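You operate a simulated robot arm through the tools that you are given. There is no shell and no other tool.

The job below is to be done with a simulated robot arm. You get a single attempt, and the scene is never put back.

JOB
Move the blue vase to the cork mat, rub off the water ring and wax that patch.
Fine: checked cloth for the ring, felt pad for the wax; put both back and the lid on the red tin. Set down upright: blue vase. A coat counts when it lies all over at full strength: go over it till it gets no stronger. What is to be rubbed or washed off counts as gone when no trace of it is left.
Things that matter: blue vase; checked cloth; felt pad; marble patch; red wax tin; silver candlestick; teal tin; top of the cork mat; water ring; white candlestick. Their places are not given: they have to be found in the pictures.

It is judged by the outcome, as a careful person would: the job done as asked, and still so three seconds after it is handed in. It fails if anything else is knocked over, pushed out of place, dropped, spilled or broken. A push-on lid holds only when it is set on centred and level and pressed home; a screw cap is set on level and turned clockwise until tight. Flat cloth is picked up by pressing the open fingertips on it (5 to 10 N) and closing them slowly along it; thin cloth reads only 2 to 8 mm in the jaws.

ROBOT AND FRAMES
A 6-joint arm with a two-finger parallel gripper, fixed in place. Base frame: the origin is at the foot of the arm, x ahead of it, y to its left, z up; the work surface is at about z = 0.95. Readings come in m, degrees, newtons and seconds.
With the tool pointing down near the work surface it reaches from about 0.34 to 0.86 m from the base axis. Its first joint turns from -115.0 to 115.0 degrees. Payload 3.43 kg.
Tool frame: the origin (TCP) lies between the finger pads and is the grasp point; the fingertips stand 0.034 m ahead of it; z points along the fingers, y is the line along which they close. Largest opening 0.128 m; finger width 0.024, thickness 0.012; the body of the gripper, 0.048 by 0.13 m, starts 0.096 m behind the TCP.
Orientation is told as [roll, pitch, yaw] about the base's x, y, z axes, in that order, counted from this pose: with the fingers straight down and closing along the base's y, the tool's x points along the base's -x, its y along +y and its z along -z.

CONTROLS
- The arm moves only by the tool move_arm. Its arguments are lists of equal length, an entry for each row: "travel": the shift along the base's x, y, z in m, a list of three; "rotation": the turn, a rotation vector about the base's x, y, z in degrees, a list of three; "jaw": the gripper command, from -1 (fully open) to 1 (shut), values between in proportion. In form: {"travel": [[tx, ty, tz], ...], "rotation": [[rx, ry, rz], ...], "jaw": [jaw, ...]}. A call has 1 to 20 rows; each row is the pose to reach, as a shift and turn from the pose commanded when the call began. Rows are played at 5 a second. More than 0.05 m and 8.6 degrees between two rows, or a gripper value outside its range, and nothing of the call is played. Where a pose cannot be reached the arm comes as near as it can. A force on the tool above 90 N (or 10 N above the force at the start of the call, whichever is more), or a blocked arm, ends the call early, and 0.2 s more pass. The fingers move at their own pace (about 0.108 m/s each) and stop on an object; they squeeze with about 27 N. The grip force told is the motor's: it shows also when the fingers shut on nothing. Time passes only in rows, and 0.2 s behind the last, so rows that repeat a pose let the fingers close. It gives the time, the measured TCP pose, the force on the tool (base axes), the opening and the grip force at its end, in the units of the frame above (readings bear some noise), with the torque about the TCP (base axes, N m) and any sound that the robot's microphone picked up.
- Cameras (640 x 400 px; columns grow to the right, rows downward): "scene" is fixed at [0.4036, -0.5046, 1.7188]; the picture's right is [-0.66, 0.75, 0.00], its down [0.64, 0.56, -0.52] and it looks along [-0.39, -0.34, -0.86] (base axes); focal length 310 px, centre (320, 200). "wrist" rides on the gripper at [0.076, -0.011, -0.16] in the tool frame; the picture's right is [0.15, 0.99, 0.00], its down [-0.88, 0.13, -0.46] and it looks along [-0.45, 0.07, 0.89] (tool axes); focal length 234 px, centre (320, 200).
- snapshot(camera): a new picture of that camera. It takes no simulated time.
- slide_trunk(by): slides the trunk up (or, below 0, down) by that many m; the arm rides with it, the base frame stays. It gives what a move gives, with no picture.
- pixel_to_xyz(camera, pixels): there is no depth. For up to 12 entries [column, row, z] of the newest picture of that camera ("zoom" is the newest enlarged one), the place [x, y] in the base frame at which the ray of that pixel passes the height z, good to about 0.002 m, but the place of the scene camera against the robot may be out by one fixed shift of up to 0.025 m in any direction. It takes no simulated time.
- zoom(camera, box): a new picture of the part [left, top, right, bottom] of that camera's present view, enlarged. It takes no simulated time.
- sign_off(): hands the job in; it is judged then, once.

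Leave the gripper open and the arm clear of the work at the hand-in unless told otherwise.

The tools are called after ">>>" as a command line: name --argument value ..., lists and objects as JSON in quotes. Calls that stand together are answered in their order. move_arm: Moves the arm, as the interface text tells. Its arguments: {"type":"object","properties":{"travel":{"type":"array","items":{"type":"array","items":{"type":"number"}}},"rotation":{"type":"array","items":{"type":"array","items":{"type":"number"}}},"jaw":{"type":"array","items":{"type":"number"}}},"required":["travel","rotation","jaw"]} The other tools are called the same way: slide_trunk (by) slides the trunk up or down; snapshot (camera) takes a picture; pixel_to_xyz (camera, pixels) gives the place at which the rays of pixels pass given heights; zoom (camera, box) takes an enlarged picture of a part of a camera's view; sign_off () hands the job in.

At the start:

```text
time_s: 0.0
tool_pos: [0.0126, -0.4782, 1.2501]
tool_rot: [0.0, 0.0, 0.0]
wrist_force: [-0.1, -0.1, 0.1]
wrist_torque: [0.0, -0.02, 0.0]
opening: 0.1279
grasp_force: 0.0
trunk travel left (down, up): [-0.725, 0.065]
```

scene: 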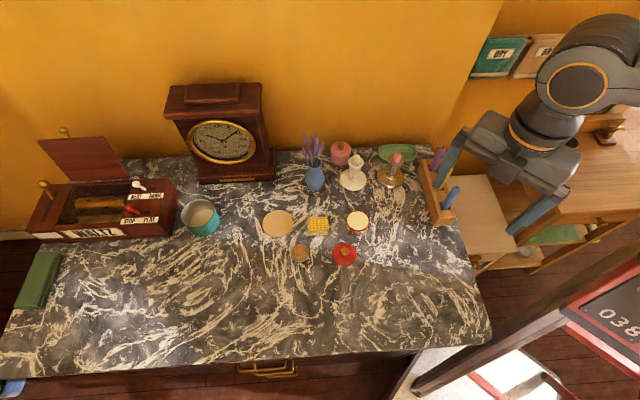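
wrist: 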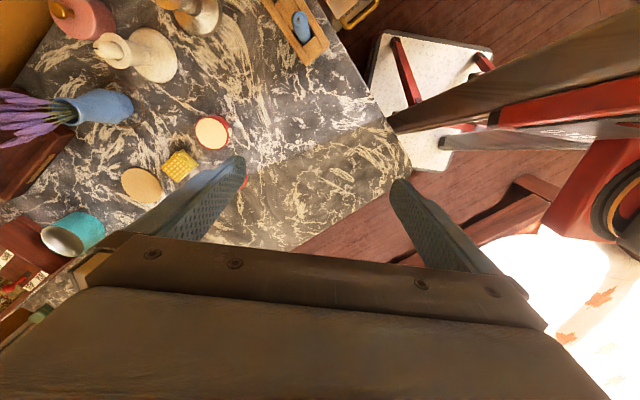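

I see the marble top with a blue vase (about 315,178), white candlestick (352,172), silver candlestick (390,175), a cork mat (278,223), a yellow checked cloth (318,225), an open tin (357,222), a red lid (345,254) and a small felt pad (300,252). I'll zoom in for details.

>>> zoom --camera "scene" --box '[240, 120, 440, 280]'

>>> zoom --camera "wrist" --box '[0, 0, 320, 260]'

```text
2.50 times, centred on (340, 200) of scene
```

zoom: 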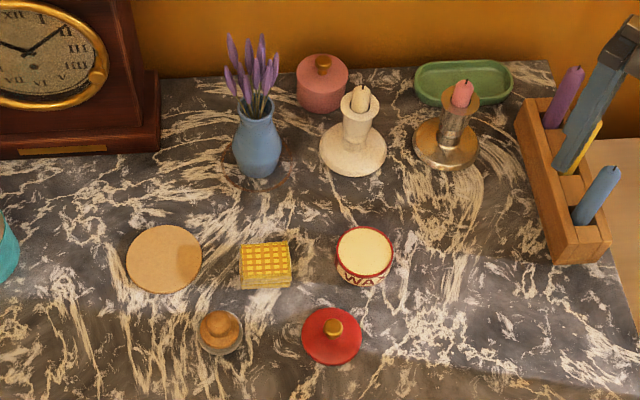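

```text
1.54 times, centred on (160, 130) of wrist
```

zoom: 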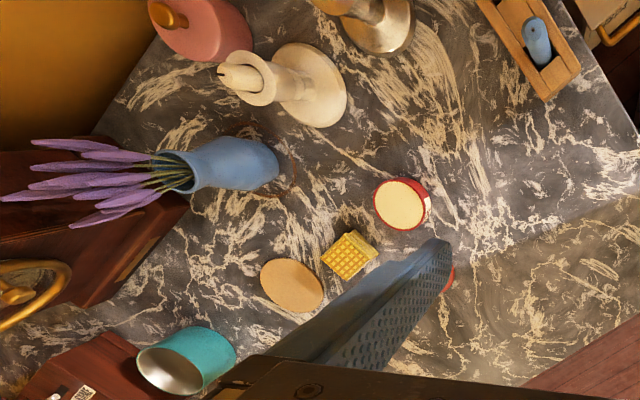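

Next I convert the main object pixels to positions at table height and at estimated top heights (scene camera), plus the same in the wrist camera to measure the fixed shift.

>>> pixel_to_xyz --camera "scene" --pixels '[[315.2, 188, 0.95], [277.6, 223.6, 0.955], [318, 222.5, 0.97], [318, 226, 0.95], [358, 219.5, 0.98], [344.8, 254.8, 0.96], [299.6, 252.8, 0.96], [353, 184, 0.95], [390, 181, 0.95], [327, 191, 0.95], [200, 216, 1.0], [205, 232, 0.95]]'

>>> pixel_to_xyz --camera "wrist" --pixels '[[142, 185, 0.955], [130, 103, 0.95], [174, 170, 0.97], [180, 167, 0.97], [211, 132, 0.98], [246, 181, 0.96], [156, 60, 0.95], [196, 18, 0.95], [145, 92, 0.95]]'

```text
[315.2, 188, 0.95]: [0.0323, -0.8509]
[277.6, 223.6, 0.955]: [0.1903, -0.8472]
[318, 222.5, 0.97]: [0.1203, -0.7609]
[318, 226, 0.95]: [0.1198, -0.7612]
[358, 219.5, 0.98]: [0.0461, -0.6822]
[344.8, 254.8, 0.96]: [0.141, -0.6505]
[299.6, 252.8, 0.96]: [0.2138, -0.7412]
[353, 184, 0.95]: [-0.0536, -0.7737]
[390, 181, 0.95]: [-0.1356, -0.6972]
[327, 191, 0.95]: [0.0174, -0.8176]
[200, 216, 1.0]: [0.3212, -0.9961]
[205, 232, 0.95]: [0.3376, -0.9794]
```

```text
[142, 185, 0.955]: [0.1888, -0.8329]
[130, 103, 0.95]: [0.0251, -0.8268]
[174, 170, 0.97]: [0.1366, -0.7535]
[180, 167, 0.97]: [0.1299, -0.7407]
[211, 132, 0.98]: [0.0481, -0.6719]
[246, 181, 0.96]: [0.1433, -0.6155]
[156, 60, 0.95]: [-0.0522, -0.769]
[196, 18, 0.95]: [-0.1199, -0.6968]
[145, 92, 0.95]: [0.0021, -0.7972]
```

The scene and wrist cameras agree roughly, with a shift of a centimetre or two. I'll turn the tool by -90° about z, so the wrist camera looks outwards over the table, and stay high at z=1.25 while doing so.

>>> move_arm --travel '[[0, 0, 0], [0.01, 0, 0], [0.02, 0, 0], [0.03, 0, 0], [0.04, 0, 0], [0.05, 0, 0], [0.06, 0, 0], [0.07, 0, 0], [0.07, 0, 0], [0.07, 0, 0], [0.07, 0, 0], [0.07, 0, 0]]' --rotation '[[0, 0, -8], [0, 0, -16], [0, 0, -24], [0, 0, -32], [0, 0, -40], [0, 0, -48], [0, 0, -56], [0, 0, -64], [0, 0, -72], [0, 0, -80], [0, 0, -88], [0, 0, -90]]' --jaw '[-1, -1, -1, -1, -1, -1, -1, -1, -1, -1, -1, -1]'

```text
time_s: 2.6
tool_pos: [0.0823, -0.4775, 1.2504]
tool_rot: [0.0, -0.1, -90.1]
wrist_force: [0.3, -0.9, -0.9]
wrist_torque: [0.0, 0.0, -0.02]
opening: 0.1278
grasp_force: 0.0
trunk travel left (down, up): [-0.725, 0.065]
```

The turn worked. Now a wrist picture to see the objects from the base side.

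>>> snapshot --camera "wrist"

>>> snapshot --camera "scene"

```text
taken
```

wrist: 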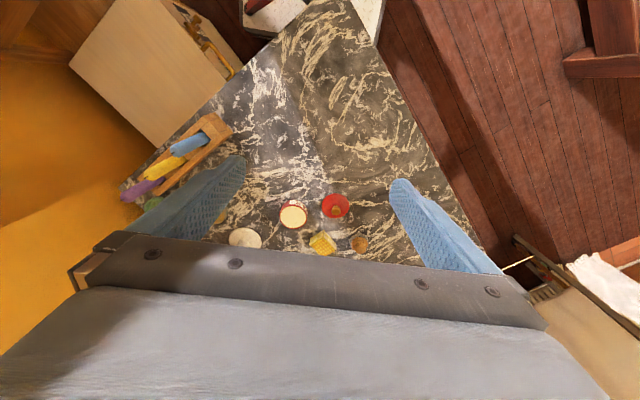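

```text
taken
```

scene: 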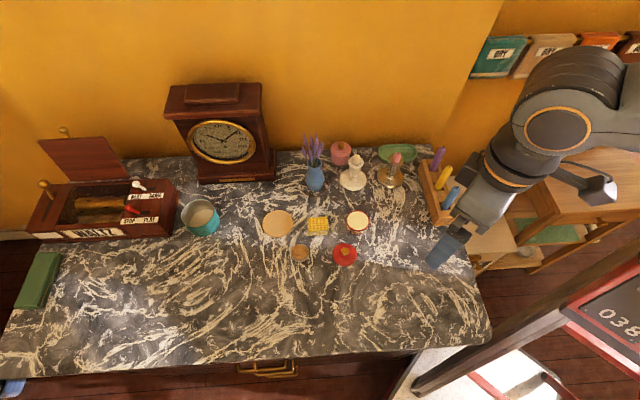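

With yaw -90° the gripper body covers the far side of the table. The picture's up side is tool +x, so yaw +90° is the useful view, and it also keeps the camera above the gripper when tilted outward. I'll turn back through 0 to +90°.

>>> move_arm --travel '[[0, 0, 0], [0, 0, 0], [0, 0, 0], [0, 0, 0], [0, 0, 0], [0, 0, 0], [0, 0, 0], [0, 0, 0], [0, 0, 0], [0, 0, 0], [0, 0, 0], [0, 0, 0], [0, 0, 0], [0, 0, 0], [0, 0, 0], [0, 0, 0], [0, 0, 0], [0, 0, 0], [0, 0, 0], [0, 0, 0]]' --rotation '[[0, 0, 8.5], [0, 0, 17], [0, 0, 25.5], [0, 0, 34], [0, 0, 42.5], [0, 0, 51], [0, 0, 59.5], [0, 0, 68], [0, 0, 76.5], [0, 0, 85], [0, 0, 93.5], [0, 0, 102], [0, 0, 110.5], [0, 0, 119], [0, 0, 127.5], [0, 0, 136], [0, 0, 144.5], [0, 0, 153], [0, 0, 161.5], [0, 0, 170]]' --jaw '[-1, -1, -1, -1, -1, -1, -1, -1, -1, -1, -1, -1, -1, -1, -1, -1, -1, -1, -1, -1]'

>>> snapshot --camera "wrist"

```text
time_s: 6.8
tool_pos: [0.0848, -0.4774, 1.2505]
tool_rot: [-0.1, 0.0, 80.2]
wrist_force: [0.6, 0.7, -0.6]
wrist_torque: [0.03, 0.03, 0.0]
opening: 0.1281
grasp_force: 0.0
trunk travel left (down, up): [-0.725, 0.065]
```

```text
taken
```

wrist: 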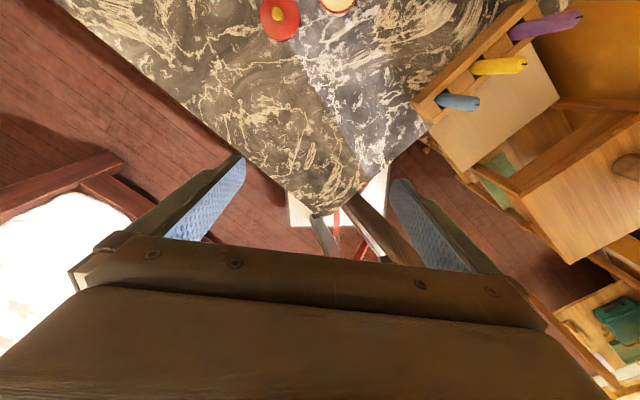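

The view now has -y at the top. I'll finish the yaw to 90°, then tilt the tool outward so the camera sees the vase area.

>>> move_arm --travel '[[0, 0, 0], [0, 0, 0]]' --rotation '[[0, 0, 5], [0, 0, 10]]' --jaw '[-1, -1]'

>>> move_arm --travel '[[0, -0.01, 0], [0, -0.02, 0], [0, -0.03, 0], [0, -0.04, 0], [0, -0.05, 0]]' --rotation '[[-8, 0, 0], [-16, 0, 0], [-24, 0, 0], [-32, 0, 0], [-40, 0, 0]]' --jaw '[-1, -1, -1, -1, -1]'

>>> snapshot --camera "wrist"

```text
time_s: 7.4
tool_pos: [0.083, -0.479, 1.2505]
tool_rot: [0.0, -0.1, 90.2]
wrist_force: [0.8, -0.4, 0.0]
wrist_torque: [-0.01, -0.01, -0.02]
opening: 0.1281
grasp_force: 0.2
trunk travel left (down, up): [-0.725, 0.065]
```

```text
time_s: 8.6
tool_pos: [0.0837, -0.5275, 1.2504]
tool_rot: [-0.1, 40.0, 90.0]
wrist_force: [0.7, -0.2, 0.1]
wrist_torque: [0.02, -0.02, 0.01]
opening: 0.1281
grasp_force: 0.0
trunk travel left (down, up): [-0.725, 0.065]
```

```text
taken
```

wrist: 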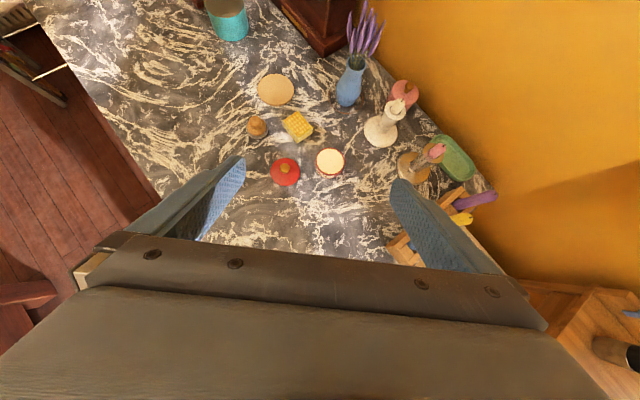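

Now all objects are in view. I'll zoom into the region around them.

>>> zoom --camera "wrist" --box '[220, 40, 420, 190]'

>>> zoom --camera "wrist" --box '[310, 40, 420, 115]'

>>> zoom --camera "wrist" --box '[240, 65, 360, 190]'

```text
2.67 times, centred on (320, 115) of wrist
```

zoom: 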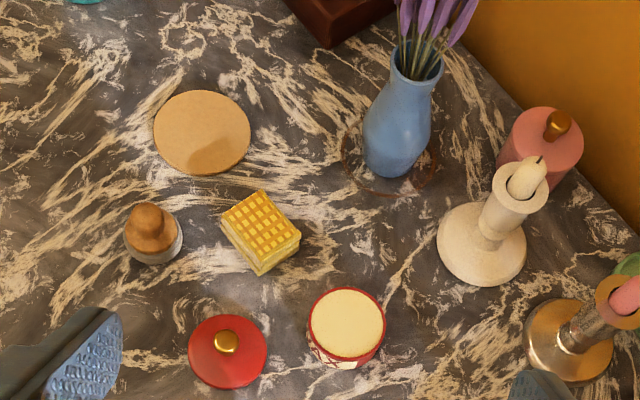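

```text
5.33 times, centred on (365, 78) of wrist
```

zoom: 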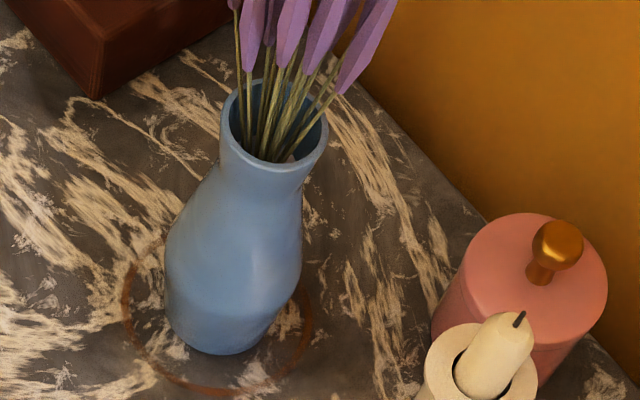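

```text
3.20 times, centred on (300, 128) of wrist
```

zoom: 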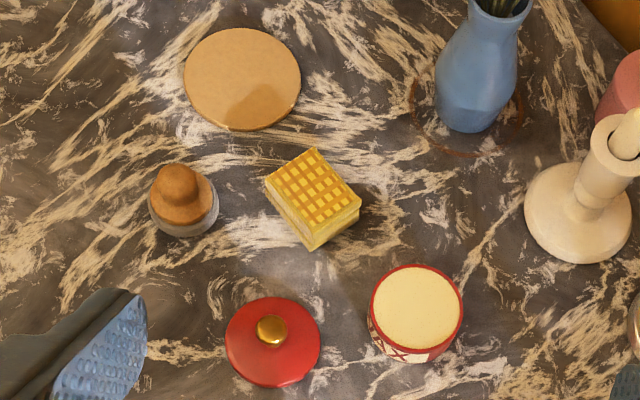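

I see the brown ring around the vase foot, the felt pad (grey disc with wooden knob), folded yellow checked cloth, red lid with brass knob and the open tin. I'll convert pixels of this last zoom to positions.

>>> pixel_to_xyz --camera "zoom" --pixels '[[184, 75, 0.953], [300, 80, 0.953], [242, 28, 0.953], [240, 130, 0.953], [148, 217, 0.955], [218, 217, 0.955], [184, 237, 0.952], [178, 183, 0.99], [313, 148, 0.975], [265, 185, 0.975], [312, 232, 0.975], [360, 200, 0.975]]'

>>> pixel_to_xyz --camera "zoom" --pixels '[[226, 340, 0.96], [320, 340, 0.96], [272, 388, 0.952], [273, 298, 0.955], [271, 329, 0.975], [371, 308, 0.985], [464, 308, 0.985], [417, 264, 0.985], [417, 350, 0.985], [403, 363, 0.951], [313, 250, 0.951], [466, 131, 0.951]]'

>>> pixel_to_xyz --camera "zoom" --pixels '[[410, 98, 0.95], [525, 105, 0.95], [482, 157, 0.95], [415, 122, 0.95], [520, 125, 0.95], [526, 205, 0.955], [630, 205, 0.955], [575, 263, 0.951], [575, 162, 0.955], [437, 110, 0.951], [505, 115, 0.951]]'

```text
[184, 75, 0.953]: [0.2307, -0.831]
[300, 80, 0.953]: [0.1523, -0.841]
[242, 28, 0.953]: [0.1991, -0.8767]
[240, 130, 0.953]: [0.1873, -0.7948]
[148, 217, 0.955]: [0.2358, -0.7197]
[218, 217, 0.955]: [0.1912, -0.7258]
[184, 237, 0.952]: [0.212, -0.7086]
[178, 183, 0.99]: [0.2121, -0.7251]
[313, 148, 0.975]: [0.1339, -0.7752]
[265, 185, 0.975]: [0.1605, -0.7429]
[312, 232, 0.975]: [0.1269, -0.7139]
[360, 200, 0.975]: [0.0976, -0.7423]
```

```text
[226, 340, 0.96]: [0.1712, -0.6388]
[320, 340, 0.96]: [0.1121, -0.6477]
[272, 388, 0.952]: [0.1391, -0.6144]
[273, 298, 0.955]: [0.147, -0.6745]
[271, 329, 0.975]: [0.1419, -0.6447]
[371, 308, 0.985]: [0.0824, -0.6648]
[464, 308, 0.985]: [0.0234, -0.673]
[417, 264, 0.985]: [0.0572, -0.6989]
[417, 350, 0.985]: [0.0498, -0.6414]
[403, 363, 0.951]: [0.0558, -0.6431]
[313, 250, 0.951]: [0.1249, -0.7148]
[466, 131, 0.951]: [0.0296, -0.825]
```

```text
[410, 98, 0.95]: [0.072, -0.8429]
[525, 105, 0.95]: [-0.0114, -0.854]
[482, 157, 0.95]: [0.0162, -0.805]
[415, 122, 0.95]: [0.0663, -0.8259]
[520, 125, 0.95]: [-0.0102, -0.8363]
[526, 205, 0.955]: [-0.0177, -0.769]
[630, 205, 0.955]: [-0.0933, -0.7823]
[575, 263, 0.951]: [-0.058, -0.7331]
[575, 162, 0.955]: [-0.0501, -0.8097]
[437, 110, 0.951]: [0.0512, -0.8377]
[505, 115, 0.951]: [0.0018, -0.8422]
```

Ring centre reads about (0.030, -0.846) with radius 0.042; mat centre (0.193, -0.836). Now I triangulate heights for vase rim, flower tips, candlestick tops and tin top from both cameras.

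>>> pixel_to_xyz --camera "wrist" --pixels '[[356.6, 63.9, 1.03], [356.6, 63.9, 1.05], [356.6, 63.9, 1.07], [395, 104, 1.04], [395, 104, 1.06], [395, 104, 1.08], [330, 162, 0.98], [330, 162, 0.99], [365, 8, 1.1], [365, 8, 1.14]]'

>>> pixel_to_xyz --camera "scene" --pixels '[[314.4, 163.2, 1.03], [314.4, 163.2, 1.05], [314.4, 163.2, 1.07], [356, 158, 1.04], [356, 158, 1.06], [356, 158, 1.08], [357, 220, 0.98], [357, 220, 0.99], [316, 135, 1.1], [316, 135, 1.14]]'

```text
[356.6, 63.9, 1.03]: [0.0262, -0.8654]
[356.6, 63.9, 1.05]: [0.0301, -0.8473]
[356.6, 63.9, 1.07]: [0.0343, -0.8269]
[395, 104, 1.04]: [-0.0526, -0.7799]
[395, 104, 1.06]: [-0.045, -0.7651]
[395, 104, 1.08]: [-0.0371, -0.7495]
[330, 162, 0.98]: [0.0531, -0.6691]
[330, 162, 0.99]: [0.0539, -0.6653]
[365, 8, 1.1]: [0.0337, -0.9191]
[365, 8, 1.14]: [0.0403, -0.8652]
```

```text
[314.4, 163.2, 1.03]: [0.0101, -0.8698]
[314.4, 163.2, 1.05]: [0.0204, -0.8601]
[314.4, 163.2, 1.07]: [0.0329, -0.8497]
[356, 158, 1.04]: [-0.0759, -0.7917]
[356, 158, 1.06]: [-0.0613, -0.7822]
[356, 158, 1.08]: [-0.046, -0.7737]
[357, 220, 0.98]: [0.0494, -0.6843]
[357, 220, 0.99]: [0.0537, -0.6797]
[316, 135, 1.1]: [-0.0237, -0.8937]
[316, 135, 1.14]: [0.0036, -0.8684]
```

Vase: foot at about (0.030,-0.847), rim at z≈1.05, flowers up to ≈1.15. The white candlestick stands only 0.08 m to its -x side, so I'll come in tilted 60° from vertical and from the +x side (25° yaw). First I set the orientation up high.

>>> move_arm --travel '[[0, 0, 0], [0, 0, 0], [0, 0, 0]]' --rotation '[[-7, 0, 0], [-14, 0, 0], [-20, 0, 0]]' --jaw '[-1, -1, -1]'

>>> move_arm --travel '[[0, 0, 0], [0, 0, 0], [0, 0, 0]]' --rotation '[[0, 0, -8.4], [0, 0, -16.8], [0, 0, -25]]' --jaw '[-0.6, -0.4, -0.25]'

>>> snapshot --camera "scene"

```text
time_s: 9.4
tool_pos: [0.0746, -0.5285, 1.2488]
tool_rot: [1.6, 55.9, 89.6]
wrist_force: [0.3, -0.3, 0.9]
wrist_torque: [0.02, 0.05, 0.0]
opening: 0.1279
grasp_force: 0.0
out of reach, approached as far as the arm can: row 2, 3
trunk travel left (down, up): [-0.725, 0.065]
```

```text
time_s: 10.2
tool_pos: [0.0749, -0.5278, 1.2487]
tool_rot: [2.1, 56.0, 65.2]
wrist_force: [-1.0, 0.2, -0.1]
wrist_torque: [-0.01, -0.03, 0.03]
opening: 0.0798
grasp_force: 0.1
trunk travel left (down, up): [-0.725, 0.065]
```

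```text
taken
```

scene: 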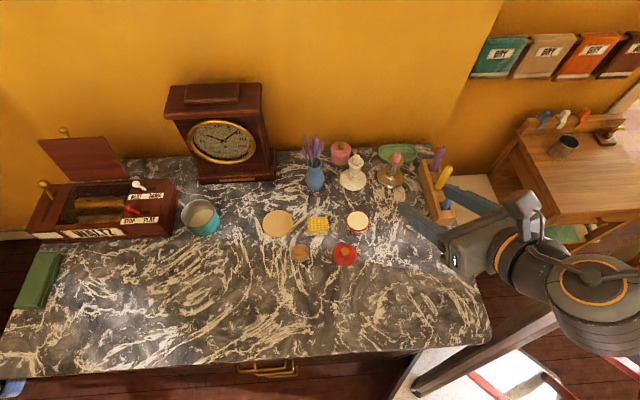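

The tilt stopped at 56°, which is good enough. I move outward and down to a standoff in front of the vase at about (0.081,-0.737,1.10).

>>> move_arm --travel '[[0.001, -0.035, -0.02], [0.002, -0.07, -0.04], [0.003, -0.105, -0.065], [0.004, -0.14, -0.09], [0.005, -0.175, -0.12], [0.006, -0.2, -0.14], [0.006, -0.209, -0.149]]' --rotation '[[0, 0, 0], [0, 0, 0], [0, 0, 0], [0, 0, 0], [0, 0, 0], [0, 0, 0], [0, 0, 0]]' --jaw '[-0.25, -0.25, -0.25, -0.25, -0.25, -0.25, -0.25]'

>>> snapshot --camera "wrist"

>>> snapshot --camera "scene"

```text
time_s: 11.8
tool_pos: [0.081, -0.7391, 1.1005]
tool_rot: [2.0, 55.9, 65.3]
wrist_force: [-0.1, -0.7, 0.0]
wrist_torque: [0.0, -0.01, 0.02]
opening: 0.0802
grasp_force: 0.1
trunk travel left (down, up): [-0.725, 0.065]
```

```text
taken
```

wrist: 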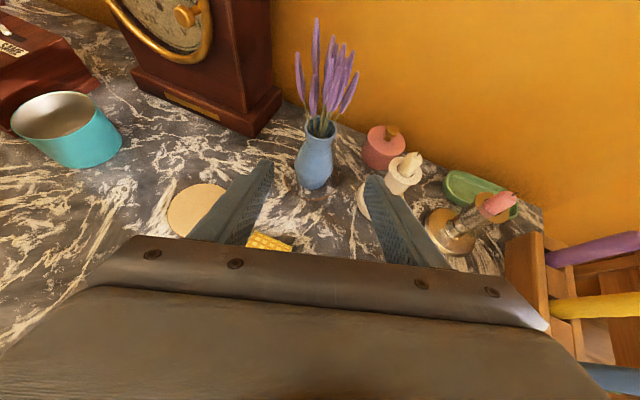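

```text
taken
```

scene: 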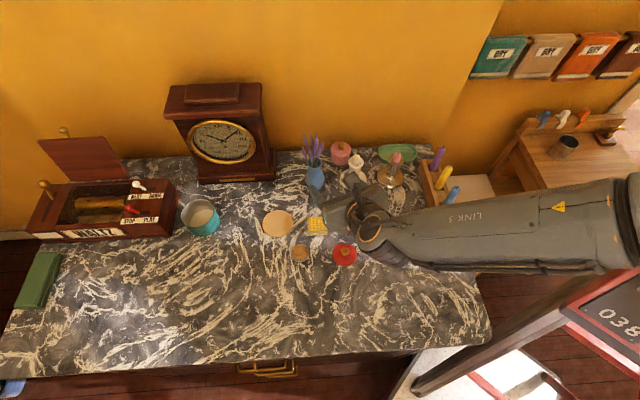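

I'm at the standoff and the vase is between the fingers' lines at (315,165). I zoom in to fix the vase's axis.

>>> zoom --camera "wrist" --box '[260, 100, 420, 200]'

```text
4.00 times, centred on (340, 150) of wrist
```

zoom: 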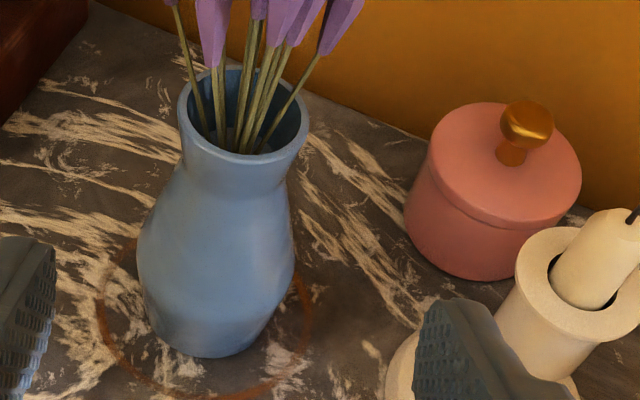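

Rim centre is at zoom (243,112), body edges (138,260) and (293,265), foot front edge (205,357). I convert these.

>>> pixel_to_xyz --camera "zoom" --pixels '[[243, 112, 1.04], [243, 112, 1.05], [243, 112, 1.06], [138, 260, 0.985], [293, 265, 0.985], [215, 262, 0.985], [205, 357, 0.951], [98, 315, 0.95], [310, 330, 0.95], [200, 397, 0.95], [135, 240, 0.95], [300, 285, 0.95]]'

```text
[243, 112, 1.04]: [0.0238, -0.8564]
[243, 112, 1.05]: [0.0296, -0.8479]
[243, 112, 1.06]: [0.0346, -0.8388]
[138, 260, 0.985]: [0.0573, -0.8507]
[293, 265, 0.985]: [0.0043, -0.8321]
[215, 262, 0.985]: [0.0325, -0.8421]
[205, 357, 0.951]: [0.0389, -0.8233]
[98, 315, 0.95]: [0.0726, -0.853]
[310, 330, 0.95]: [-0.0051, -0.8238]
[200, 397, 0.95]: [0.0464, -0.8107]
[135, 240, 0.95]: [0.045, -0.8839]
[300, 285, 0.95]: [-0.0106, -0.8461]
```

Vase axis is about (0.031,-0.845), its widest diameter about 0.056 near z≈0.985; ring centre about (0.031,-0.848), radius 0.041. I approach along the tool axis, stopping part way to check the centring.

>>> move_arm --travel '[[-0.008, -0.0155, -0.038], [-0.0164, -0.0336, -0.0521], [-0.0248, -0.0517, -0.0662], [-0.0332, -0.0698, -0.0803]]' --rotation '[[0, 0, 0], [0, 0, 0], [0, 0, 0], [0, 0, 0]]' --jaw '[-0.25, -0.25, -0.25, -0.25]'

>>> snapshot --camera "wrist"

>>> snapshot --camera "scene"

```text
time_s: 12.8
tool_pos: [0.048, -0.8063, 1.0178]
tool_rot: [2.0, 56.1, 65.3]
wrist_force: [-0.2, 0.1, 0.4]
wrist_torque: [0.01, -0.04, 0.01]
opening: 0.08
grasp_force: 0.0
trunk travel left (down, up): [-0.725, 0.065]
```

```text
taken
```

wrist: 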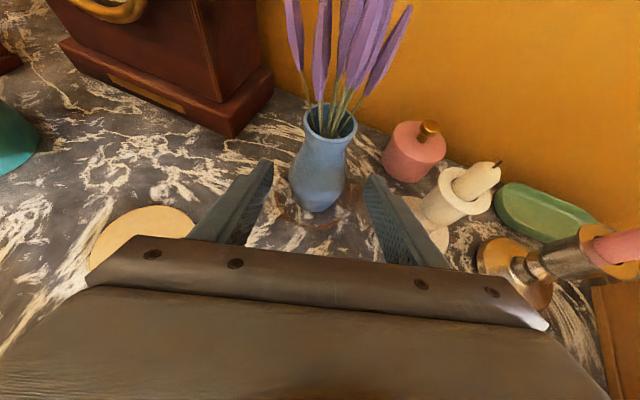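

```text
taken
```

scene: 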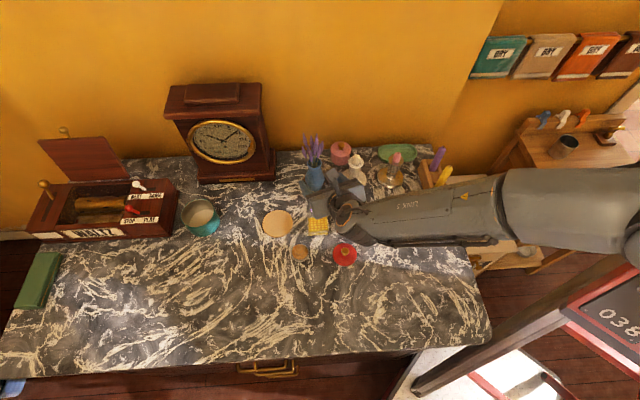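

The vase is centred between the fingertips (262,165)/(374,178) and the candlestick stays clear. I advance the rest of the way, then look again before closing.

>>> move_arm --travel '[[-0.0084, -0.0181, -0.0141], [-0.0168, -0.0362, -0.0265], [-0.0168, -0.0362, -0.0265]]' --rotation '[[0, 0, 0], [0, 0, 0], [0, 0, 0]]' --jaw '[-0.25, -0.25, -0.25]'

>>> snapshot --camera "wrist"

```text
time_s: 13.6
tool_pos: [0.0315, -0.8432, 0.9928]
tool_rot: [2.0, 56.0, 65.3]
wrist_force: [0.9, 0.2, 0.2]
wrist_torque: [0.02, -0.04, -0.04]
opening: 0.0801
grasp_force: 0.1
trunk travel left (down, up): [-0.725, 0.065]
```

```text
taken
```

wrist: 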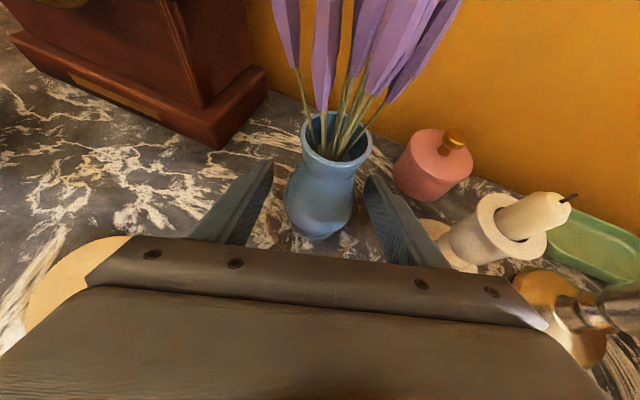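

The vase sits centred between the pads. I close slowly.

>>> move_arm --travel '[[0, 0, 0], [0, 0, 0], [0, 0, 0], [0, 0, 0], [0, 0, 0], [0, 0, 0], [0, 0, 0]]' --rotation '[[0, 0, 0], [0, 0, 0], [0, 0, 0], [0, 0, 0], [0, 0, 0], [0, 0, 0], [0, 0, 0]]' --jaw '[-0.09, 0.03, 0.1, 0.16, 0.22, 0.35, 0.5]'

>>> snapshot --camera "wrist"

```text
time_s: 15.2
tool_pos: [0.0297, -0.8437, 0.9924]
tool_rot: [1.9, 56.0, 65.3]
wrist_force: [0.6, 0.6, 0.7]
wrist_torque: [0.04, 0.05, 0.0]
opening: 0.0569
grasp_force: 27.4
trunk travel left (down, up): [-0.725, 0.065]
```

```text
taken
```

wrist: 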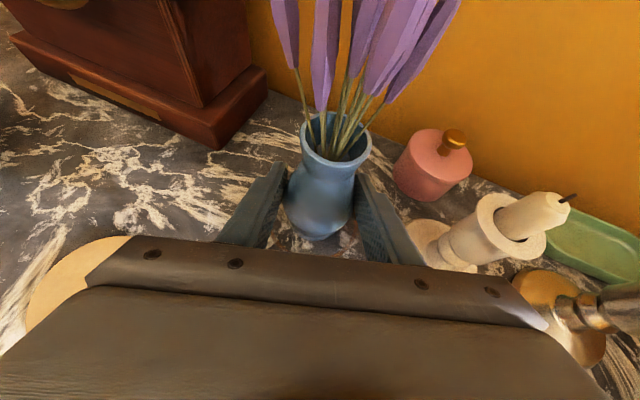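

The vase is gripped (opening 0.057, 27 N). Before lifting I check where the clock's foot is relative to the mat.

>>> pixel_to_xyz --camera "wrist" --pixels '[[216, 149, 0.95], [267, 98, 0.95], [30, 60, 0.95], [10, 45, 0.95], [300, 140, 1.05], [30, 300, 0.953], [130, 237, 0.953]]'

```text
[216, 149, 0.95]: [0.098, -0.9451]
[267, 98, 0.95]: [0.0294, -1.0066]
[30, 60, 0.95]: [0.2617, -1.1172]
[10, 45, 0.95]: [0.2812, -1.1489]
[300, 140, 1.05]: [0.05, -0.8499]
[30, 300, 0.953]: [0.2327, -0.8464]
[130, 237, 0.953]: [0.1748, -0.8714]
```

The clock's nearest corner is at (0.098,-0.945), 0.10 m from the path. I lift the vase 4 cm.

>>> move_arm --travel '[[0, 0, 0], [0, 0, 0.01], [0, 0, 0.025], [0, 0, 0.04], [0, 0, 0.04]]' --rotation '[[0, 0, 0], [0, 0, 0], [0, 0, 0], [0, 0, 0], [0, 0, 0]]' --jaw '[0.7, 0.7, 0.7, 0.7, 0.7]'

>>> snapshot --camera "wrist"

>>> snapshot --camera "scene"

```text
time_s: 16.4
tool_pos: [0.0312, -0.8444, 1.0329]
tool_rot: [2.2, 55.9, 65.4]
wrist_force: [0.1, 0.1, -3.3]
wrist_torque: [0.02, 0.0, -0.02]
opening: 0.057
grasp_force: 26.9
trunk travel left (down, up): [-0.725, 0.065]
```

```text
taken
```

wrist: 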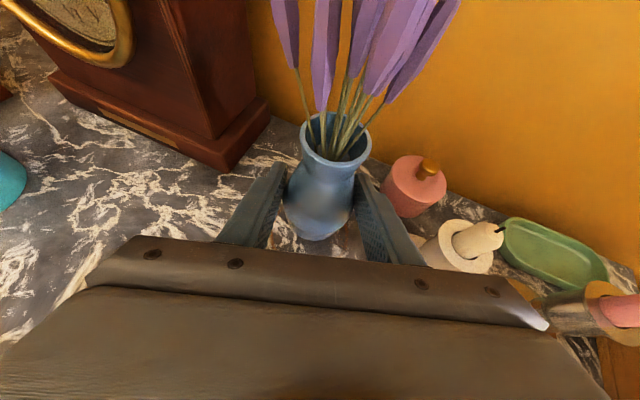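

```text
taken
```

scene: 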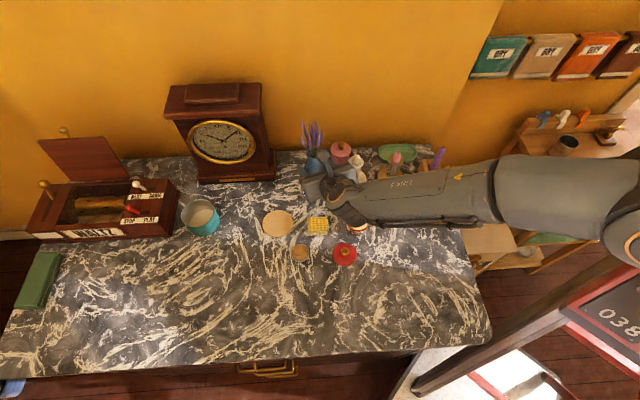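

The vase lifted cleanly (weight about 3.3 N) and stayed upright. I carry it +0.161 m in x to above the mat centre (0.192,-0.836).

>>> move_arm --travel '[[0.03, 0.002, 0.005], [0.065, 0.004, 0.005], [0.1, 0.006, 0.005], [0.135, 0.008, 0.005], [0.155, 0.0085, 0.005], [0.161, 0.0085, 0.005], [0.161, 0.0085, 0.005]]' --rotation '[[0, 0, 0], [0, 0, 0], [0, 0, 0], [0, 0, 0], [0, 0, 0], [0, 0, 0], [0, 0, 0]]' --jaw '[0.7, 0.7, 0.7, 0.7, 0.7, 0.7, 0.7]'

>>> snapshot --camera "wrist"

>>> zoom --camera "scene" --box '[220, 120, 400, 280]'

```text
time_s: 18.0
tool_pos: [0.1921, -0.8356, 1.0375]
tool_rot: [2.1, 55.9, 65.3]
wrist_force: [0.0, 0.6, -2.7]
wrist_torque: [-0.01, 0.02, -0.01]
opening: 0.0569
grasp_force: 27.0
trunk travel left (down, up): [-0.725, 0.065]
```

```text
taken
```

wrist: 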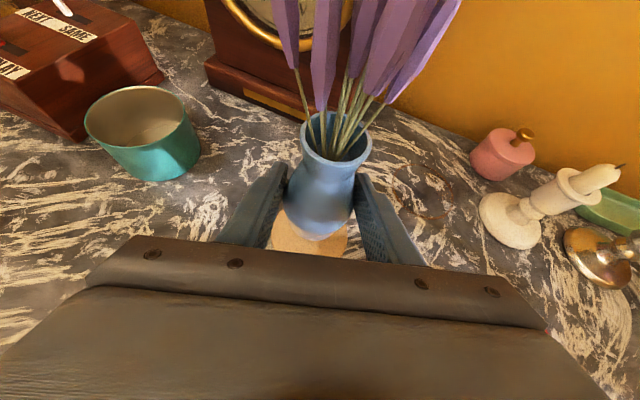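

```text
2.50 times, centred on (310, 200) of scene
```

zoom: 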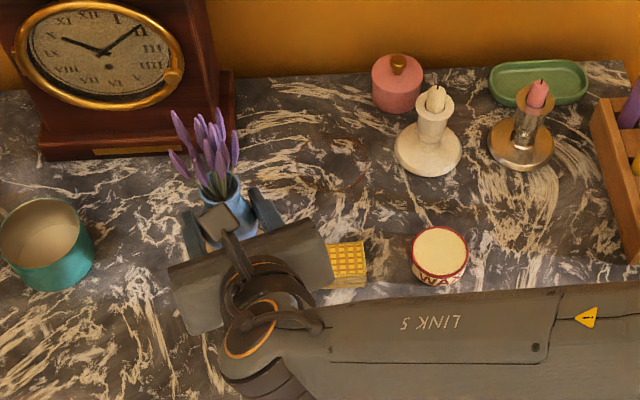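

The vase is over the mat, and the ring on the marble now shows at zoom (340,165). I lower 3.3 cm, then feel for contact in small steps.

>>> move_arm --travel '[[0, 0, -0.012], [0, 0, -0.024], [0, 0, -0.033], [0, 0, -0.033]]' --rotation '[[0, 0, 0], [0, 0, 0], [0, 0, 0], [0, 0, 0]]' --jaw '[0.7, 0.7, 0.7, 0.7]'

>>> move_arm --travel '[[0, 0, -0.002], [0, 0, -0.004], [0, 0, -0.004]]' --rotation '[[0, 0, 0], [0, 0, 0], [0, 0, 0]]' --jaw '[0.7, 0.7, 0.7]'

```text
time_s: 19.0
tool_pos: [0.192, -0.8361, 1.0053]
tool_rot: [2.0, 56.1, 65.3]
wrist_force: [-0.4, 0.3, -4.0]
wrist_torque: [0.01, 0.01, 0.01]
opening: 0.057
grasp_force: 27.3
trunk travel left (down, up): [-0.725, 0.065]
```

```text
time_s: 19.8
tool_pos: [0.193, -0.8357, 1.0009]
tool_rot: [2.0, 56.0, 65.2]
wrist_force: [-0.1, -0.8, -2.5]
wrist_torque: [0.01, -0.01, -0.01]
opening: 0.0568
grasp_force: 26.7
trunk travel left (down, up): [-0.725, 0.065]
```

No contact yet (force still about -3 N, the vase's weight). I continue in 1.5 mm steps.

>>> move_arm --travel '[[0, 0, -0.001], [0, 0, -0.002], [0, 0, -0.002]]' --rotation '[[0, 0, 0], [0, 0, 0], [0, 0, 0]]' --jaw '[0.7, 0.7, 0.7]'

>>> snapshot --camera "wrist"

```text
time_s: 20.6
tool_pos: [0.1921, -0.8359, 0.9985]
tool_rot: [2.1, 56.0, 65.4]
wrist_force: [0.2, 0.0, -1.9]
wrist_torque: [0.02, 0.06, 0.0]
opening: 0.0569
grasp_force: 26.8
trunk travel left (down, up): [-0.725, 0.065]
```

```text
taken
```

wrist: 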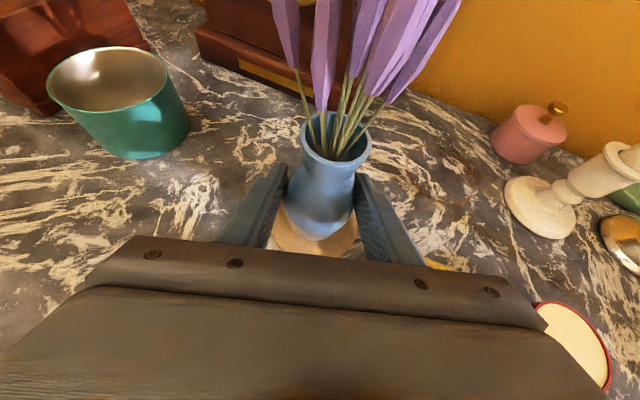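

>>> move_arm --travel '[[0, 0, -0.001], [0, 0, -0.001]]' --rotation '[[0, 0, 0], [0, 0, 0]]' --jaw '[0.7, 0.7]'

>>> move_arm --travel '[[0, 0, -0.001], [0, 0, -0.001]]' --rotation '[[0, 0, 0], [0, 0, 0]]' --jaw '[0.7, 0.7]'

```text
time_s: 21.2
tool_pos: [0.1916, -0.8339, 0.9978]
tool_rot: [2.0, 56.2, 65.3]
wrist_force: [-0.5, -0.1, -0.6]
wrist_torque: [0.05, 0.0, -0.03]
opening: 0.057
grasp_force: 27.1
trunk travel left (down, up): [-0.725, 0.065]
```

```text
time_s: 21.8
tool_pos: [0.1922, -0.8365, 0.9978]
tool_rot: [1.9, 56.1, 65.2]
wrist_force: [-0.4, 2.0, 8.1]
wrist_torque: [0.3, 0.1, -0.01]
opening: 0.057
grasp_force: 27.0
trunk travel left (down, up): [-0.725, 0.065]
```

Contact: the force rose to +8 N, so the vase stands on the mat. I ease back 1 mm and open the jaws gently.

>>> move_arm --travel '[[0, 0, 0.001], [0, 0, 0.001], [0, 0, 0.001], [0, 0, 0.001], [0, 0, 0.001], [0, 0, 0.001]]' --rotation '[[0, 0, 0], [0, 0, 0], [0, 0, 0], [0, 0, 0], [0, 0, 0], [0, 0, 0]]' --jaw '[0.15, 0.09, 0.03, -0.05, -0.15, -0.25]'

>>> snapshot --camera "wrist"

>>> zoom --camera "scene" --box '[220, 120, 400, 280]'

```text
time_s: 23.2
tool_pos: [0.1934, -0.8355, 0.9973]
tool_rot: [1.9, 56.0, 65.3]
wrist_force: [0.0, 0.3, 0.0]
wrist_torque: [0.01, 0.0, -0.03]
opening: 0.08
grasp_force: 0.1
trunk travel left (down, up): [-0.725, 0.065]
```

```text
taken
```

wrist: 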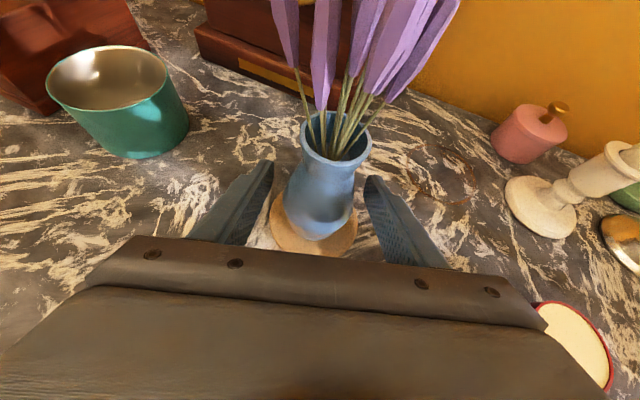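

```text
2.50 times, centred on (310, 200) of scene
```

zoom: 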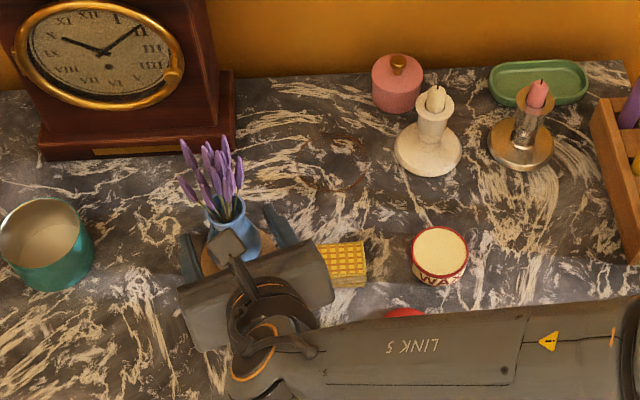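

The vase stands upright and centred on the mat. I retreat along the tool axis, back and up.

>>> move_arm --travel '[[0.0104, 0.0226, 0.0168], [0.0208, 0.0452, 0.0335], [0.0312, 0.0678, 0.0503], [0.0416, 0.0904, 0.0671], [0.052, 0.113, 0.084], [0.05, 0.14, 0.12], [0.03, 0.17, 0.16]]' --rotation '[[0, 0, 0], [0, 0, 0], [0, 0, 0], [0, 0, 0], [0, 0, 0], [0, 0, 0], [0, 0, 0]]' --jaw '[-0.25, -0.25, -0.25, -0.25, -0.25, -0.25, -0.25]'

>>> snapshot --camera "wrist"

>>> snapshot --camera "scene"

```text
refused: row 7 steps farther than a row can; nothing moved
```

```text
taken
```

wrist: 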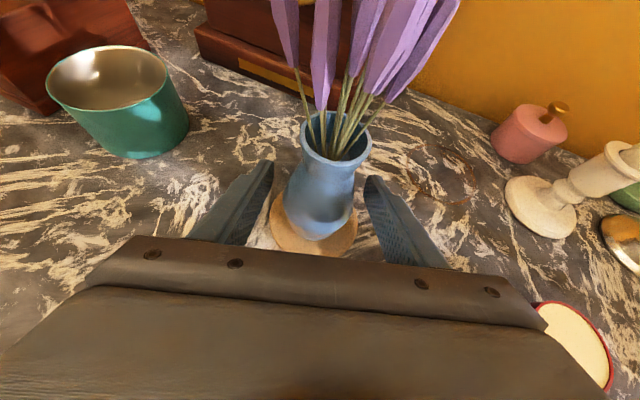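

```text
taken
```

scene: 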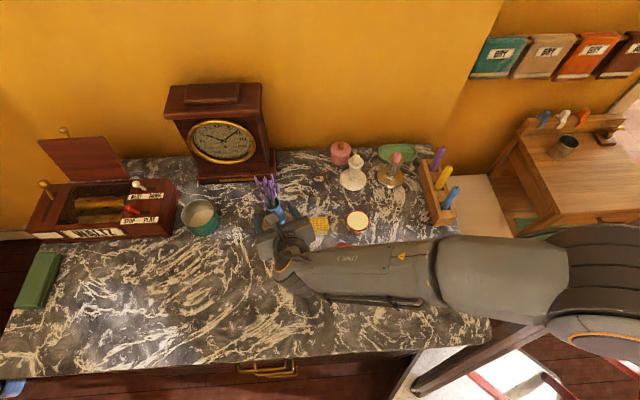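

The call was refused because the last step was too long. I'll redo it with shorter steps.

>>> move_arm --travel '[[0.0104, 0.0226, 0.0168], [0.0208, 0.0452, 0.0335], [0.0312, 0.0678, 0.0503], [0.0416, 0.0904, 0.0671], [0.052, 0.113, 0.084], [0.05, 0.13, 0.11], [0.04, 0.145, 0.135], [0.03, 0.16, 0.16]]' --rotation '[[0, 0, 0], [0, 0, 0], [0, 0, 0], [0, 0, 0], [0, 0, 0], [0, 0, 0], [0, 0, 0], [0, 0, 0]]' --jaw '[-0.25, -0.25, -0.25, -0.25, -0.25, -0.25, -0.25, -0.25]'

>>> snapshot --camera "wrist"

>>> snapshot --camera "scene"

```text
time_s: 25.0
tool_pos: [0.2209, -0.6751, 1.1581]
tool_rot: [2.2, 56.0, 65.5]
wrist_force: [0.5, -0.5, -0.2]
wrist_torque: [0.02, 0.02, -0.01]
opening: 0.08
grasp_force: 0.0
trunk travel left (down, up): [-0.725, 0.065]
```

```text
taken
```

wrist: 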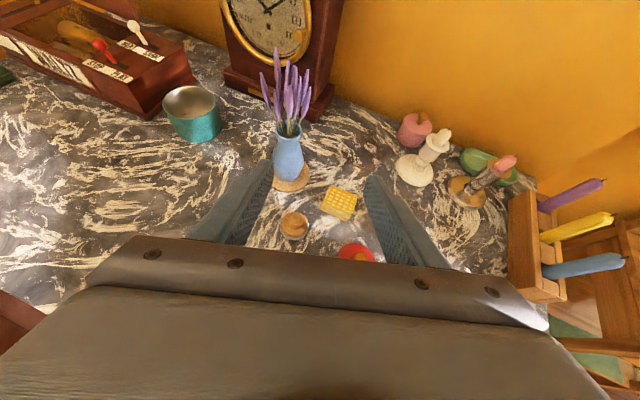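

```text
taken
```

scene: 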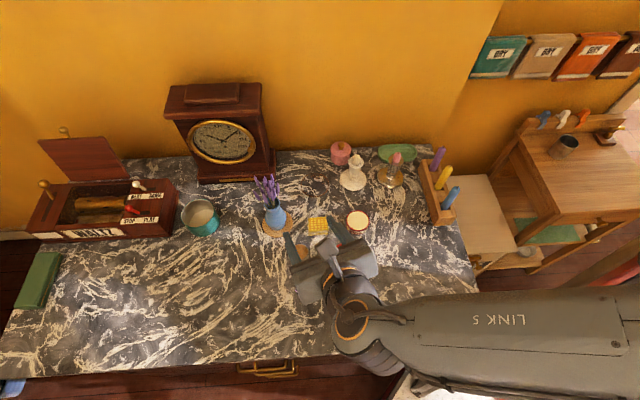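

Vase is in place on the mat. Now I straighten the roll (2°), reduce the tilt to 30° and turn to yaw 50° so the jaws line up with the cloth's edges (cloth rotated about 50°).

>>> move_arm --travel '[[0, 0, 0], [0, 0, 0.02]]' --rotation '[[-0.51, -1.12, 1.82], [-0.51, -1.12, 1.82]]' --jaw '[-0.25, -0.25]'

>>> move_arm --travel '[[-0.01, 0, 0], [-0.02, 0, 0], [-0.03, 0, 0], [-0.03, 0, 0]]' --rotation '[[7.28, -3.32, 0], [14.56, -6.64, 0], [21.84, -9.96, 0], [23.66, -10.79, 0]]' --jaw '[-0.25, -0.25, -0.25, -0.25]'

>>> move_arm --travel '[[0, -0.01, 0], [0, -0.02, 0], [0, -0.02, 0]]' --rotation '[[0, 0, -8], [0, 0, -15.5], [0, 0, -15.5]]' --jaw '[-0.25, -0.25, -0.25]'

>>> snapshot --camera "wrist"

```text
time_s: 25.6
tool_pos: [0.2215, -0.6751, 1.177]
tool_rot: [-0.2, 56.0, 65.3]
wrist_force: [0.1, -0.1, 0.2]
wrist_torque: [0.01, 0.04, -0.01]
opening: 0.08
grasp_force: 0.0
trunk travel left (down, up): [-0.725, 0.065]
```

```text
time_s: 26.6
tool_pos: [0.1937, -0.6754, 1.1774]
tool_rot: [-0.2, 30.0, 65.3]
wrist_force: [0.0, -0.1, 0.2]
wrist_torque: [-0.02, 0.04, -0.04]
opening: 0.0797
grasp_force: 0.0
trunk travel left (down, up): [-0.725, 0.065]
```

```text
time_s: 27.4
tool_pos: [0.1929, -0.6962, 1.1787]
tool_rot: [-0.1, 30.0, 49.7]
wrist_force: [-0.2, -0.2, 0.5]
wrist_torque: [0.0, -0.02, 0.03]
opening: 0.0802
grasp_force: 0.0
trunk travel left (down, up): [-0.725, 0.065]
```

```text
taken
```

wrist: 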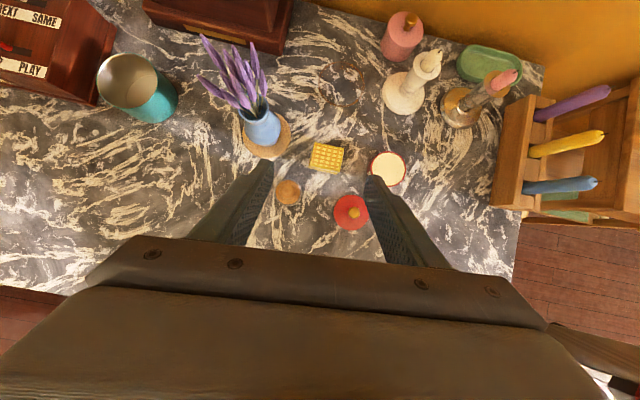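

The cloth (326,158) now lies square in the view. I zoom for exact edges.

>>> zoom --camera "wrist" --box '[270, 130, 410, 230]'

```text
4.00 times, centred on (340, 180) of wrist
```

zoom: 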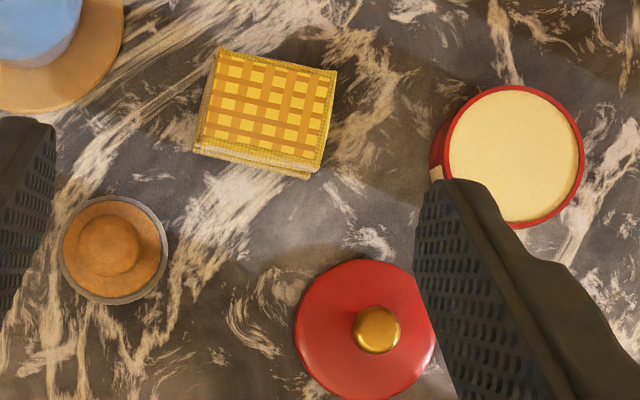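

>>> pixel_to_xyz --camera "zoom" --pixels '[[220, 49, 0.972], [337, 71, 0.972], [321, 165, 0.972], [204, 141, 0.972], [194, 152, 0.95], [313, 180, 0.95], [112, 250, 0.955], [110, 240, 0.99], [366, 330, 0.956], [376, 330, 0.975], [513, 157, 0.985]]'

```text
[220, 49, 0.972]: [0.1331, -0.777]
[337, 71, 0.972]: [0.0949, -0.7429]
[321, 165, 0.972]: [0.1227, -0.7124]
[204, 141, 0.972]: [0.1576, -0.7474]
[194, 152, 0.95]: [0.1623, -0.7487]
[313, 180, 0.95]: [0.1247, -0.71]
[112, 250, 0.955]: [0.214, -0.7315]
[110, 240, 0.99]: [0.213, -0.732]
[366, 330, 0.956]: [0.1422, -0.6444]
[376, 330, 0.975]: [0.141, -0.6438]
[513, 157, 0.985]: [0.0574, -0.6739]
```

Cloth: about 0.05 × 0.04 m, 0.024 high, centred at (0.127,-0.745), edges at ~137°. I go to a hover above it at z=1.06, correcting yaw by -2°.

>>> move_arm --travel '[[-0.015, -0.01, -0.03], [-0.03, -0.02, -0.06], [-0.045, -0.03, -0.09], [-0.0575, -0.0388, -0.1187], [-0.0575, -0.0388, -0.1187]]' --rotation '[[0, 0, -1], [0, 0, -2], [0, 0, -2], [0, 0, -2], [0, 0, -2]]' --jaw '[-0.25, -0.25, -0.25, -0.25, -0.25]'

>>> snapshot --camera "wrist"

>>> zoom --camera "scene" --box '[220, 120, 400, 280]'

```text
time_s: 28.6
tool_pos: [0.1349, -0.7355, 1.0588]
tool_rot: [0.0, 30.0, 47.8]
wrist_force: [0.4, 0.0, -0.4]
wrist_torque: [0.03, 0.0, 0.02]
opening: 0.0798
grasp_force: 0.1
trunk travel left (down, up): [-0.725, 0.065]
```

```text
taken
```

wrist: 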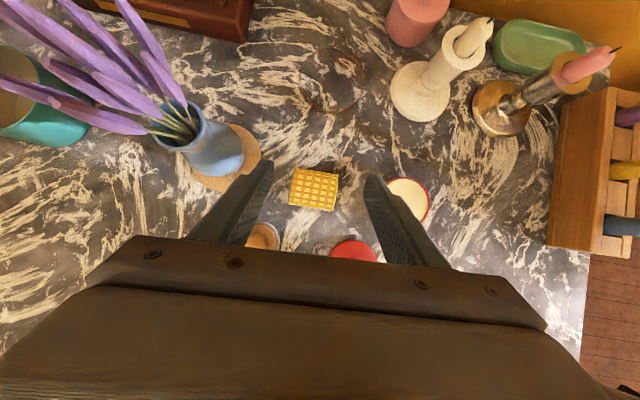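

```text
2.50 times, centred on (310, 200) of scene
```

zoom: 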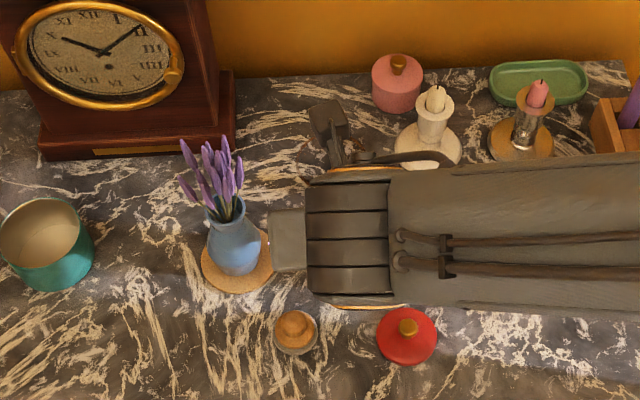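

The cloth lies between the fingers. I lower 5 cm and look again.

>>> move_arm --travel '[[0, 0, -0.02], [0, 0, -0.04], [0, 0, -0.052], [0, 0, -0.052]]' --rotation '[[0, 0, 0], [0, 0, 0], [0, 0, 0], [0, 0, 0]]' --jaw '[-0.25, -0.25, -0.25, -0.25]'

>>> snapshot --camera "wrist"

```text
time_s: 29.6
tool_pos: [0.1354, -0.734, 1.0062]
tool_rot: [0.0, 30.0, 47.7]
wrist_force: [0.2, 0.7, -0.8]
wrist_torque: [0.01, 0.03, -0.02]
opening: 0.0798
grasp_force: 0.1
trunk travel left (down, up): [-0.725, 0.065]
```

```text
taken
```

wrist: 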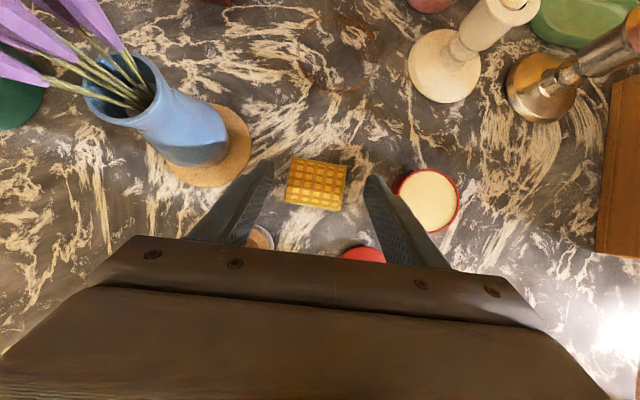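

Alignment is good (cloth 286–348 px between tips at 272 and 364). I lower to z≈0.9925 and close slowly.

>>> move_arm --travel '[[0, 0, -0.007], [0, 0, -0.0137], [0, 0, -0.0137]]' --rotation '[[0, 0, 0], [0, 0, 0], [0, 0, 0]]' --jaw '[-0.25, -0.25, -0.25]'

>>> snapshot --camera "wrist"

```text
time_s: 30.4
tool_pos: [0.1332, -0.7336, 0.9937]
tool_rot: [0.1, 29.9, 47.8]
wrist_force: [0.0, 1.2, -0.4]
wrist_torque: [0.03, -0.01, -0.01]
opening: 0.0799
grasp_force: 0.0
trunk travel left (down, up): [-0.725, 0.065]
```

```text
taken
```

wrist: 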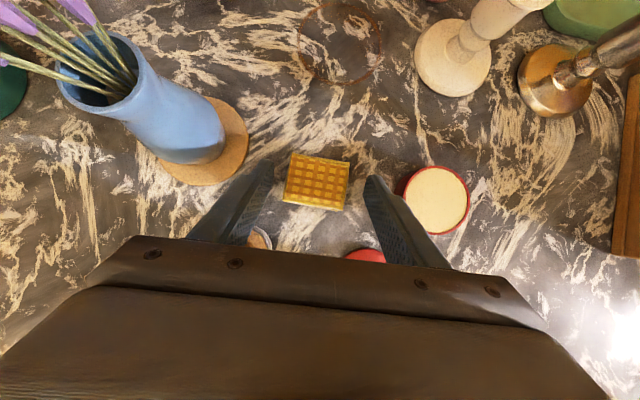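

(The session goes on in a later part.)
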